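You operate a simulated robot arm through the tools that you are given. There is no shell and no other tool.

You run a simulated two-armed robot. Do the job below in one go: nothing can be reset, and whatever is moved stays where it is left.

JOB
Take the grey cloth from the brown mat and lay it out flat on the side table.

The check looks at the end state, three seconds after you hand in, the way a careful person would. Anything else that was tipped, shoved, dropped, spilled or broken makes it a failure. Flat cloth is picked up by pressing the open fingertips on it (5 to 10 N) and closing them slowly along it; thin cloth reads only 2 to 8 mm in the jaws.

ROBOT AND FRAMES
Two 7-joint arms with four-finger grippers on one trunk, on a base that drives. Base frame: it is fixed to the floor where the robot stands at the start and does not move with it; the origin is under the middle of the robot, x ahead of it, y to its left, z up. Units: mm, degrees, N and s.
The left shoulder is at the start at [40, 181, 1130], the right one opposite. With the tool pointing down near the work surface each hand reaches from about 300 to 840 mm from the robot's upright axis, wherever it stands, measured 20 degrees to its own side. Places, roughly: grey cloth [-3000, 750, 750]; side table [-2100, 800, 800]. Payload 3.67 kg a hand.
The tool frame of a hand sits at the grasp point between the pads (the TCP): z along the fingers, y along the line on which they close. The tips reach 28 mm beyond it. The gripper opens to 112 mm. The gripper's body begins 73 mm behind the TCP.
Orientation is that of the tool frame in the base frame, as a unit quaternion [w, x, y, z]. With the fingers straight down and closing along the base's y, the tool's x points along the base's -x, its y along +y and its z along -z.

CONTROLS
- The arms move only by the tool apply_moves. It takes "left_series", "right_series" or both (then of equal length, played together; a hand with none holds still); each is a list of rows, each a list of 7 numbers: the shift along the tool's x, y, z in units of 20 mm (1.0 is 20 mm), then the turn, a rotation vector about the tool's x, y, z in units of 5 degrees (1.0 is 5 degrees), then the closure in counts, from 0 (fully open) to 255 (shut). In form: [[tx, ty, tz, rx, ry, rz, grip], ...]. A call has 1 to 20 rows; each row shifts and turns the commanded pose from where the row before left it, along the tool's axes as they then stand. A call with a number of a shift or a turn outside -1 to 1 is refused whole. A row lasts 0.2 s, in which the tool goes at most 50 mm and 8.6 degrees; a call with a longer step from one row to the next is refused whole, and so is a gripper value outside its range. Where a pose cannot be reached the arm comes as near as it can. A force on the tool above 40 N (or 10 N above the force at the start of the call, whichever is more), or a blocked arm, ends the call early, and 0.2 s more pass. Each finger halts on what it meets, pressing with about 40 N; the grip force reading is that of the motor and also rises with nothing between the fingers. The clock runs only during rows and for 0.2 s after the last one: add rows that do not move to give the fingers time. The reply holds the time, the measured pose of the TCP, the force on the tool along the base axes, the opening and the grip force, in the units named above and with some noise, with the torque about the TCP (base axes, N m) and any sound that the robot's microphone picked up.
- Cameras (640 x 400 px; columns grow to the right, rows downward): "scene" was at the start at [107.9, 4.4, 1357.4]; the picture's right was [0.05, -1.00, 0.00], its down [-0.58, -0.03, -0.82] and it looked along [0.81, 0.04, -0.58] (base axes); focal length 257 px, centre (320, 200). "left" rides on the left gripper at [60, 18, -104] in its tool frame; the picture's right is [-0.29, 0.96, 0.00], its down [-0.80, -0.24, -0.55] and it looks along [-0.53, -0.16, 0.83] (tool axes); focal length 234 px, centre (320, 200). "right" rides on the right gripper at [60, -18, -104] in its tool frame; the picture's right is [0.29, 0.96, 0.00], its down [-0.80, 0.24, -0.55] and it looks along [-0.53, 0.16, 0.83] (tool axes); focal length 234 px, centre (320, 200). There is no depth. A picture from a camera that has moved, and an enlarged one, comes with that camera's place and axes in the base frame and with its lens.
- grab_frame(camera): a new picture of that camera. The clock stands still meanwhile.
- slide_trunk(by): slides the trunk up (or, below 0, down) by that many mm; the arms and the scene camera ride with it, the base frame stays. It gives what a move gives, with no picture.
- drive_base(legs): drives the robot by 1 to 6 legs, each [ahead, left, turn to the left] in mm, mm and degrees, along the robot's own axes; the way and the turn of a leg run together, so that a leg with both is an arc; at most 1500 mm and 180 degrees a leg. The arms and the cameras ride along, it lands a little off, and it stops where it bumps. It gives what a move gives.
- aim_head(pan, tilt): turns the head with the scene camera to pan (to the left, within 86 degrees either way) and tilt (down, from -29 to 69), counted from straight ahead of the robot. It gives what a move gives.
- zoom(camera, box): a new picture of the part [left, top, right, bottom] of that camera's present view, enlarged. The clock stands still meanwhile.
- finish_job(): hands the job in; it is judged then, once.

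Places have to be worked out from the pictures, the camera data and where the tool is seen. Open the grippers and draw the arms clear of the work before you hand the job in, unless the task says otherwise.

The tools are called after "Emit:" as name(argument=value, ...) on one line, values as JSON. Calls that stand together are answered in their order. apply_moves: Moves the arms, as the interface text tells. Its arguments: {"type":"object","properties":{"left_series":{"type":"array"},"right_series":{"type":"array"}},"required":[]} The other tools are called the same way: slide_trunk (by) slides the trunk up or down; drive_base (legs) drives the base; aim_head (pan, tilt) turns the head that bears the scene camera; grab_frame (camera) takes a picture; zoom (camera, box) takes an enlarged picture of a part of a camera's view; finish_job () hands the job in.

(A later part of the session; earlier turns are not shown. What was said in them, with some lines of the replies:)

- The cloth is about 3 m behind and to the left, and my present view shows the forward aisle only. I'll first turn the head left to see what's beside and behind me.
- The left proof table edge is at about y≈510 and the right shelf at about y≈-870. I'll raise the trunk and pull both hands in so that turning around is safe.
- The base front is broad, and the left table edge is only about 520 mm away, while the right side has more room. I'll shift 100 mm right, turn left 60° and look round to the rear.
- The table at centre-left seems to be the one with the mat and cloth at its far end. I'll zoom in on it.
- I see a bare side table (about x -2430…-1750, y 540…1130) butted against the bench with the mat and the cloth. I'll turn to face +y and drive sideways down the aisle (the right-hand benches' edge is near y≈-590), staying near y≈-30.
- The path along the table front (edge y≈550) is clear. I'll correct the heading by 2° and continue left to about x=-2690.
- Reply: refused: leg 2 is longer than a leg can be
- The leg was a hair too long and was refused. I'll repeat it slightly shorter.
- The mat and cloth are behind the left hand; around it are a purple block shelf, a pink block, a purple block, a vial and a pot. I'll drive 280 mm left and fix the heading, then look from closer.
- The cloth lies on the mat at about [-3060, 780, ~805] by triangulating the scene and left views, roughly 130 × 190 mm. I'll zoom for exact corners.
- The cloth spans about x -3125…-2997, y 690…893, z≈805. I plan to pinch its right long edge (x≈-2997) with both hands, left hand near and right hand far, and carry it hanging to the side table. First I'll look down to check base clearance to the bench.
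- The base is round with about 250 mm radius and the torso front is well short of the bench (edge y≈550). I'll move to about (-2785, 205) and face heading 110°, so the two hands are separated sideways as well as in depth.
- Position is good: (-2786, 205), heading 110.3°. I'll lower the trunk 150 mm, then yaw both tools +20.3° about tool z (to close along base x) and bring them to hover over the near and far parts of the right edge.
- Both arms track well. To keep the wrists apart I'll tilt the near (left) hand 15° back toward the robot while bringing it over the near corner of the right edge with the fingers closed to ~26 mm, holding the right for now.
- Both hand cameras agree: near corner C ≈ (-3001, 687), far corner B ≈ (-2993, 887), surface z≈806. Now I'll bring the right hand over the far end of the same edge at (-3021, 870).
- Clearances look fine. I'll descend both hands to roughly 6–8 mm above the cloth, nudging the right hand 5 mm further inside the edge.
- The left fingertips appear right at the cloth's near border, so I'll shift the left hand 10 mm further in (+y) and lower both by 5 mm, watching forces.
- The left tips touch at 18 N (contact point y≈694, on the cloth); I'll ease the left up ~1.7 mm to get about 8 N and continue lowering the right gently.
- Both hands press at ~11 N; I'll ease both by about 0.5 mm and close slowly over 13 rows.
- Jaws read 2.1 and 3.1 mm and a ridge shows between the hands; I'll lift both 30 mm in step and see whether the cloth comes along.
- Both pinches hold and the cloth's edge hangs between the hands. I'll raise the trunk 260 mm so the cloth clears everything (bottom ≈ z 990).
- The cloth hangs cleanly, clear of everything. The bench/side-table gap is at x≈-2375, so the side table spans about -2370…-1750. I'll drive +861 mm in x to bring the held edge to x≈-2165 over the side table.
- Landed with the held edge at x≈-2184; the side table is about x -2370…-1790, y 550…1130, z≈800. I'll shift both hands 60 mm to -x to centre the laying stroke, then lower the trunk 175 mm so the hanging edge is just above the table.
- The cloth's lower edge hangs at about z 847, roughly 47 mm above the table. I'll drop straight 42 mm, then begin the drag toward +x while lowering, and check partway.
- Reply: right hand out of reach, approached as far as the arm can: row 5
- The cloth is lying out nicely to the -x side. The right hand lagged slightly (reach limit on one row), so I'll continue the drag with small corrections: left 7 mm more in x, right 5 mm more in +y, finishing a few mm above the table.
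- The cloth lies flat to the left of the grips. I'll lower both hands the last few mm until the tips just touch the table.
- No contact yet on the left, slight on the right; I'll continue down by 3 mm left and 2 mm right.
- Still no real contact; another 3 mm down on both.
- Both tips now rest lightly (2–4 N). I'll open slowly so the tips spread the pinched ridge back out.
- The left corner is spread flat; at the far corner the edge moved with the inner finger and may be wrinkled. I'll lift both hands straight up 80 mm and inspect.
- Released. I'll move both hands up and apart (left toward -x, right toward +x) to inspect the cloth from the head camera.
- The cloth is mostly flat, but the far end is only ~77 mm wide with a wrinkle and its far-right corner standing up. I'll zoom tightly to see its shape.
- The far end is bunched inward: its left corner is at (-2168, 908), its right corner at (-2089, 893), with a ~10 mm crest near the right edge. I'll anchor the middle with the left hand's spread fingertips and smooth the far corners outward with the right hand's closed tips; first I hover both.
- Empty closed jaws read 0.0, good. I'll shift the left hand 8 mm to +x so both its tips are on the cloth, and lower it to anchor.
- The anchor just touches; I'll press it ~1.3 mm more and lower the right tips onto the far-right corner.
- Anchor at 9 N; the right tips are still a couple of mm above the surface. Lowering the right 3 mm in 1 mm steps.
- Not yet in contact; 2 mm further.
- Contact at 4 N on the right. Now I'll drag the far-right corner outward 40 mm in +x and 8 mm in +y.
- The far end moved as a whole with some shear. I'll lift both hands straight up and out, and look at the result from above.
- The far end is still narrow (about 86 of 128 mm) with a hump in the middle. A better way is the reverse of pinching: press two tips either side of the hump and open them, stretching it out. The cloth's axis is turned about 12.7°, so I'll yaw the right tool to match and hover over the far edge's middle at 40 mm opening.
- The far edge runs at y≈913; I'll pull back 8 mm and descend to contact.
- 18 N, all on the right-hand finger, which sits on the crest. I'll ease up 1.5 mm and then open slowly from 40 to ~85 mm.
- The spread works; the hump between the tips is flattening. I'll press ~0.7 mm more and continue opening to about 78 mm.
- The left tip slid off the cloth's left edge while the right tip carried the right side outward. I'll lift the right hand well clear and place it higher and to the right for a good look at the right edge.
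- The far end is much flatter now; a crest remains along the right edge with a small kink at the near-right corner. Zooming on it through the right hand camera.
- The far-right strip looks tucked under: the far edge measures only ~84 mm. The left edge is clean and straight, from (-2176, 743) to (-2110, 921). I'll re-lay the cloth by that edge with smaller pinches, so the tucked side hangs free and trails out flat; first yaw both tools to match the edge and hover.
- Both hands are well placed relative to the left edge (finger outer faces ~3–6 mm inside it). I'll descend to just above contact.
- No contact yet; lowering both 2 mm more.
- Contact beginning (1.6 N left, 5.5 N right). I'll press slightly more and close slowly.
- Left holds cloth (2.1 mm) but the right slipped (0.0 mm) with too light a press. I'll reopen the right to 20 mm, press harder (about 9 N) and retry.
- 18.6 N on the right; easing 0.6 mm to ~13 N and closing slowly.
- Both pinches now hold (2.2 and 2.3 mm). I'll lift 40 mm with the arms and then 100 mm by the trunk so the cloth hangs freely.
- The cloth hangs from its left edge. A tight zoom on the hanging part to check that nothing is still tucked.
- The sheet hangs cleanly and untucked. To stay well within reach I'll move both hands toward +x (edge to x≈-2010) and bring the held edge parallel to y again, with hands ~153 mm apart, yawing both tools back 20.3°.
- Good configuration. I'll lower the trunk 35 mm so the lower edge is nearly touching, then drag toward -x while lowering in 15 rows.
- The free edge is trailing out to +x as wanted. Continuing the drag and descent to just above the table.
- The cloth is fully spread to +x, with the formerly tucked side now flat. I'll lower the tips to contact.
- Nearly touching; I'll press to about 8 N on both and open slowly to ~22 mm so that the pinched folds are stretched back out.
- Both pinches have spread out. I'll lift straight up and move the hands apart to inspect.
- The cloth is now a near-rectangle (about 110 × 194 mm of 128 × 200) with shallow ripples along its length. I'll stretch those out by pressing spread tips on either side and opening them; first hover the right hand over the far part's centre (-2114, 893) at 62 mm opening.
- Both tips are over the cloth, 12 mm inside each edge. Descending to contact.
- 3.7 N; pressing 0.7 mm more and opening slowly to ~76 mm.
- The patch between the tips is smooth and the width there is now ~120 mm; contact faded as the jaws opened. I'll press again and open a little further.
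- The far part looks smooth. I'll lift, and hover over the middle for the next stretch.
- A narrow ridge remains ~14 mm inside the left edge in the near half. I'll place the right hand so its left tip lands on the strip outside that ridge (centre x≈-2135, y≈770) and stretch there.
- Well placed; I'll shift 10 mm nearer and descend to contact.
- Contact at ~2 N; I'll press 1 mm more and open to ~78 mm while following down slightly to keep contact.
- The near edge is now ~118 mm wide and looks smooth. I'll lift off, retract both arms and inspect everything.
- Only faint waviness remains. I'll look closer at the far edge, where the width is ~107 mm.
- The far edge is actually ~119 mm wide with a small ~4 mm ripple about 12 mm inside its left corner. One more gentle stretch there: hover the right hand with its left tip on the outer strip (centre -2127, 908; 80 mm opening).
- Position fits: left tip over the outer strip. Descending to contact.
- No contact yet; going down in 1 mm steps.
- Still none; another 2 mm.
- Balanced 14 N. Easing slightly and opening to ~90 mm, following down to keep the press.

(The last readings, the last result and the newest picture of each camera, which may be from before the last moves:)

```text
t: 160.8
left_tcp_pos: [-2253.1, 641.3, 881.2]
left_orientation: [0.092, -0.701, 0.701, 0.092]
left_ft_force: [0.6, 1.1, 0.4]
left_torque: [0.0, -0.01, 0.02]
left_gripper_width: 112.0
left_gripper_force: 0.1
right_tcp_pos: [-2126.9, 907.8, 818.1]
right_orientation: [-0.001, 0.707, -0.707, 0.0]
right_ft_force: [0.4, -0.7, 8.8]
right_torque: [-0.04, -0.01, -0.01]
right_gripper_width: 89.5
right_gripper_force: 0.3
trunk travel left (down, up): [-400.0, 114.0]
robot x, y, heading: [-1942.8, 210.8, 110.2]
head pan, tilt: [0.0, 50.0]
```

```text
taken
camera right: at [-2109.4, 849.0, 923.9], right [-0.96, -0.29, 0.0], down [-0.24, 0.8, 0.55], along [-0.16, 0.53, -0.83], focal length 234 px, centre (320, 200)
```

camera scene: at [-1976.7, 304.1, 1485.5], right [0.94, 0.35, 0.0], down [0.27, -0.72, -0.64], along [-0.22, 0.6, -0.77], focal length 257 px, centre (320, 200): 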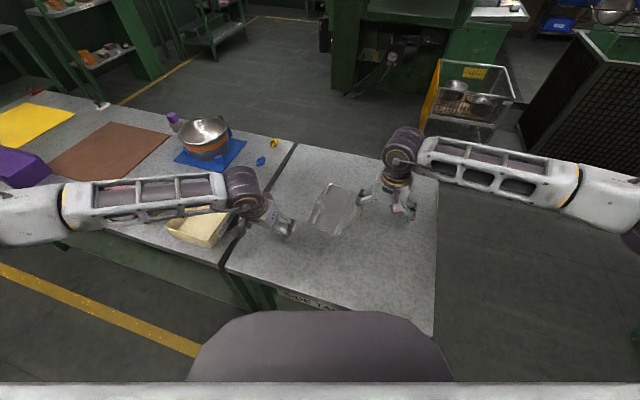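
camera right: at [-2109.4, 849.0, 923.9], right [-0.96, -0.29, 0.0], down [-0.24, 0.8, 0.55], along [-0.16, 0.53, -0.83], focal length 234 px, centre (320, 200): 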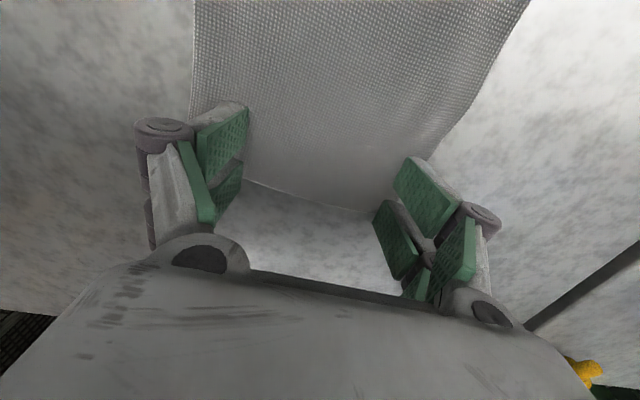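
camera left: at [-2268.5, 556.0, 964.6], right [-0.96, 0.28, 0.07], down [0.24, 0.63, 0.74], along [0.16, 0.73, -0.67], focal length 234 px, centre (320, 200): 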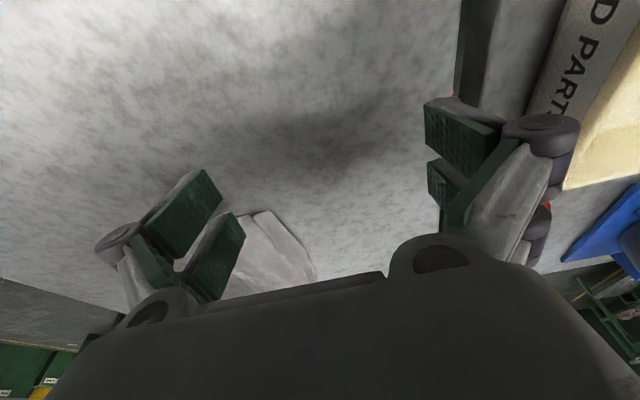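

The far edge is now taut and flat. I'll lift the right hand straight up and move it clear, then check.

Emit:
apply_moves(right_series=[[0, 0, -0.3, 0, 0, 0, 53], [0, 0, -0.7, 0, 0, 0, 53], [0, 0, -1, 0, 0, 0, 53], [0, 0, -1, 0, 0, 0, 53], [0, 0, -1, 0, 0, 0, 30], [0, 0, -1, 0, 0, 0, 0], [0.3, -0.9, -0.5, 0, 0, 0, 0], [0.3, -0.9, 0, 0, 0, 0, 0], [0.3, -0.9, 0, 0, 0, 0, 0], [0.3, -0.9, 0, 0, 0, 0, 0], [0.3, -0.9, 0, 0, 0, 0, 0], [0.3, -0.9, 0, 0, 0, 0, 0], [0.3, -0.9, 0, 0, 0, 0, 0], [0.3, -0.9, 0, 0, 0, 0, 0], [0.3, -0.9, 0, 0, 0, 0, 0], [0.3, -0.9, 0, 0, 0, 0, 0], [0.3, -0.9, 0, 0, 0, 0, 0]], left_series=[[0, 0, -0.5, 0, 0, 0, 0], [0, 0, -0.5, 0, 0, 0, 0], [0, 0, -0.5, 0, 0, 0, 0], [0, 0, -0.5, 0, 0, 0, 0], [0, 0, -0.5, 0, 0, 0, 0], [0, 0, -0.5, 0, 0, 0, 0], [0.3, 0, -0.5, 0, 0, 0, 0], [0.3, 0, -0.5, 0, 0, 0, 0], [0.3, 0, -0.5, 0, 0, 0, 0], [0.3, 0, -0.5, 0, 0, 0, 0], [0.3, 0, 0, 0, 0, 0, 0], [0.3, 0, 0, 0, 0, 0, 0], [0.3, 0, 0, 0, 0, 0, 0], [0.3, 0, 0, 0, 0, 0, 0], [0.3, 0, 0, 0, 0, 0, 0], [0, 0, 0, 0, 0, 0, 0], [0, 0, 0, 0, 0, 0, 0]])

Emit:
grab_frame(camera="scene")

Emit:
zoom(camera="scene", box=[290, 165, 370, 235])

Emit:
grab_frame(camera="left")

Emit:
grab_frame(camera="right")

```text
t: 164.4
left_tcp_pos: [-2253.1, 564.9, 963.4]
left_orientation: [0.092, -0.701, 0.701, 0.092]
left_ft_force: [-0.5, 0.2, -0.1]
left_torque: [-0.01, 0.03, 0.01]
left_gripper_width: 112.2
left_gripper_force: 0.0
right_tcp_pos: [-1929.8, 844.3, 929.3]
right_orientation: [0.001, 0.708, -0.706, 0.0]
right_ft_force: [0.3, 0.8, 0.6]
right_torque: [-0.01, 0.04, -0.02]
right_gripper_width: 112.3
right_gripper_force: 0.0
trunk travel left (down, up): [-400.0, 114.0]
robot x, y, heading: [-1941.3, 211.0, 110.4]
head pan, tilt: [0.0, 50.0]
```

```text
taken
camera scene: at [-1976.7, 304.0, 1485.5], right [0.94, 0.35, 0.0], down [0.27, -0.72, -0.64], along [-0.22, 0.6, -0.77], focal length 257 px, centre (320, 200)
```

scene: 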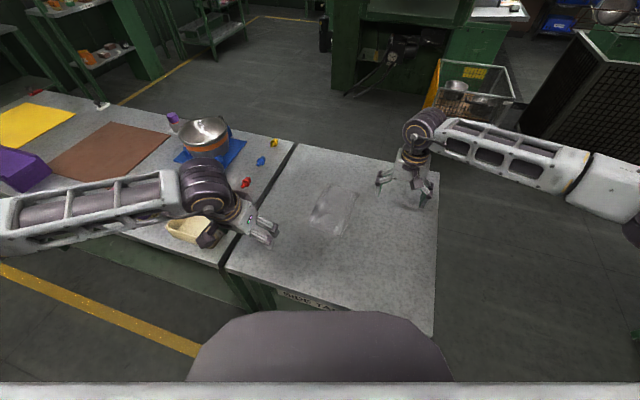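

```text
5.71 times, centred on (330, 200) of scene
camera zoom: at [-1976.7, 304.0, 1485.5], right [0.94, 0.35, 0.0], down [0.27, -0.72, -0.64], along [-0.22, 0.6, -0.77], focal length 1468 px, centre (263, 200)
```

zoom: 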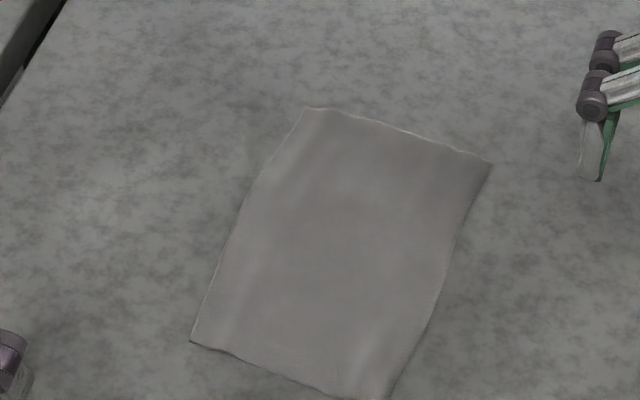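

```text
taken
camera left: at [-2270.3, 479.7, 1047.2], right [-0.96, 0.28, 0.07], down [0.24, 0.63, 0.74], along [0.16, 0.73, -0.67], focal length 234 px, centre (320, 200)
```

left: 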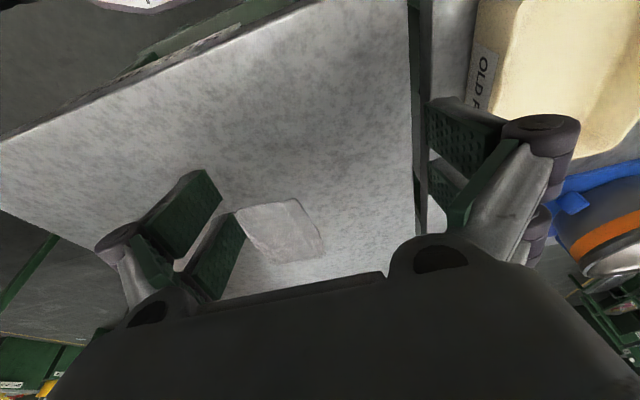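

```text
taken
camera right: at [-1910.7, 785.6, 1033.5], right [-0.96, -0.29, 0.0], down [-0.24, 0.8, 0.55], along [-0.16, 0.53, -0.83], focal length 234 px, centre (320, 200)
```

right: 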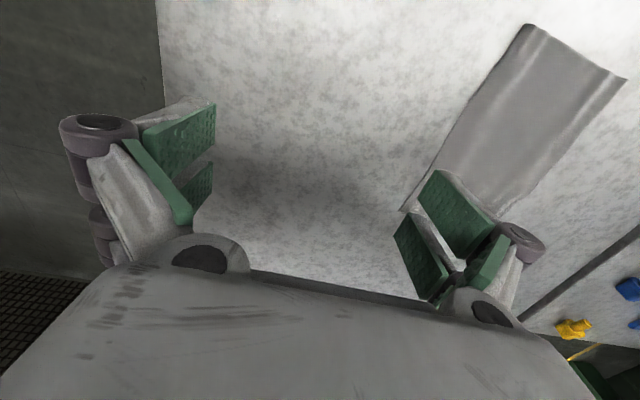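

The cloth is now flat, near full size, lying entirely on the side table, and everything else stands as before. I'll raise the trunk and back the base away to clear the work with open hands.

Emit:
slide_trunk(by=100)

Emit:
apply_moves(right_series=[[1, 0, 0, 0, 0, 0, 0], [1, 0, 0, 0, 0, 0, 0], [1, 0, 0, 0, 0, 0, 0], [1, 0, 0, 0, 0, 0, 0], [1, 0, 0, 0, 0, 0, 0], [1, 0, 0, 0, 0, 0, 0], [1, 0, 0, 0, 0, 0, 0], [1, 0, 0, 0, 0, 0, 0], [1, 0, 0, 0, 0, 0, 0], [1, 0, 0, 0, 0, 0, 0]])

Emit:
drive_base(legs=[[-220, 0, 0]])

Emit:
grab_frame(camera="scene")

Emit:
zoom(camera="scene", box=[290, 110, 400, 190])

```text
t: 165.8
left_tcp_pos: [-2254.5, 566.5, 1063.4]
left_orientation: [-0.092, 0.701, -0.701, -0.092]
left_ft_force: [0.3, -0.2, 0.0]
left_torque: [0.0, 0.0, 0.05]
left_gripper_width: 112.1
left_gripper_force: 0.0
right_tcp_pos: [-1928.5, 845.5, 1028.9]
right_orientation: [0.0, -0.707, 0.707, 0.0]
right_ft_force: [-0.3, -0.6, -0.2]
right_torque: [-0.01, 0.02, 0.01]
right_gripper_width: 112.2
right_gripper_force: 0.1
trunk travel left (down, up): [-500.0, 14.0]
robot x, y, heading: [-1944.3, 213.2, 110.4]
head pan, tilt: [0.0, 50.0]
```

```text
t: 168.0
left_tcp_pos: [-2254.3, 565.3, 1063.9]
left_orientation: [0.092, -0.701, 0.701, 0.092]
left_ft_force: [-0.4, -0.4, -0.1]
left_torque: [-0.01, 0.01, 0.03]
left_gripper_width: 111.9
left_gripper_force: 0.1
right_tcp_pos: [-1926.8, 644.7, 1029.0]
right_orientation: [-0.001, -0.707, 0.707, -0.001]
right_ft_force: [0.0, -0.2, -0.6]
right_torque: [0.01, -0.02, -0.02]
right_gripper_width: 112.2
right_gripper_force: 0.1
trunk travel left (down, up): [-500.0, 14.0]
robot x, y, heading: [-1944.8, 216.1, 110.3]
head pan, tilt: [0.0, 50.0]
```

```text
t: 169.7
left_tcp_pos: [-2180.1, 360.2, 1063.0]
left_orientation: [-0.09, 0.703, -0.699, -0.092]
left_ft_force: [-0.4, 0.6, -0.3]
left_torque: [0.01, -0.01, -0.03]
left_gripper_width: 111.9
left_gripper_force: 0.2
right_tcp_pos: [-1853.8, 440.9, 1029.0]
right_orientation: [0.0, 0.708, -0.706, 0.0]
right_ft_force: [0.3, 0.1, -0.3]
right_torque: [0.01, 0.03, 0.04]
right_gripper_width: 111.8
right_gripper_force: 0.1
trunk travel left (down, up): [-500.0, 14.0]
robot x, y, heading: [-1866.3, 5.6, 110.5]
head pan, tilt: [0.0, 50.0]
```

```text
taken
camera scene: at [-1902.1, 100.6, 1585.9], right [0.94, 0.35, 0.0], down [0.27, -0.72, -0.64], along [-0.23, 0.6, -0.77], focal length 257 px, centre (320, 200)
```

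scene: 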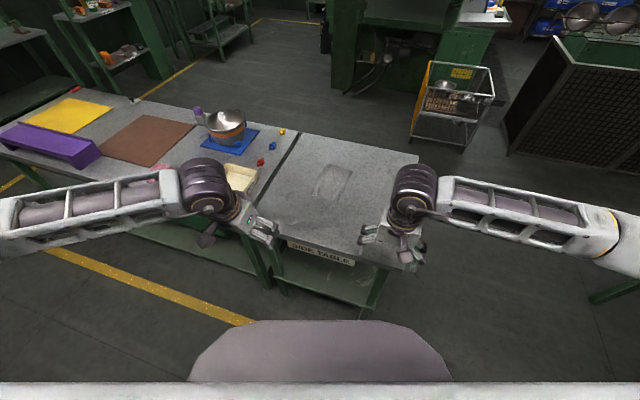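

```text
5.00 times, centred on (345, 150) of scene
camera zoom: at [-1902.1, 100.6, 1585.9], right [0.94, 0.35, 0.0], down [0.27, -0.72, -0.64], along [-0.23, 0.6, -0.77], focal length 1285 px, centre (195, 450)
```

zoom: 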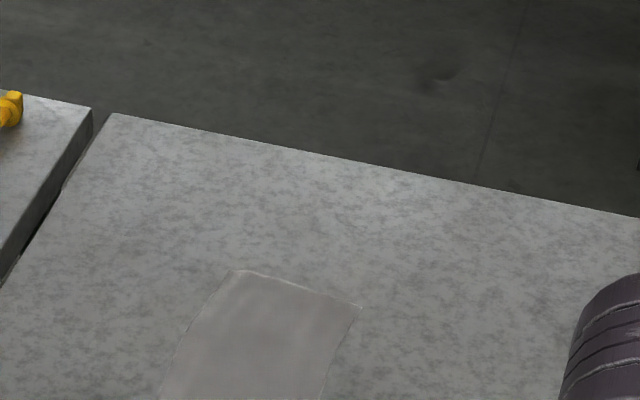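

The cloth lies flat on the side table, both grippers are open and clear, and the bench items are undisturbed. I'm handing the job in.

Emit:
finish_job()

```text
The job is handed in.
```

The grey cloth is off the brown mat and laid out flat on the side table, with only faint ripples left. It measured about 119 mm across its two ends, against about 128 mm when it lay on the mat.

It took two tries. On the first laying, the far-right strip ended up tucked under. I picked the cloth up again by its left edge, re-laid it and stretched out the remaining wrinkles with the fingertips.

In the last pictures the other items on the bench stand where they were. Both grippers are open, and I backed the robot away from the table before handing in. The hand-in gave no result, so I don't know how the check judged it.
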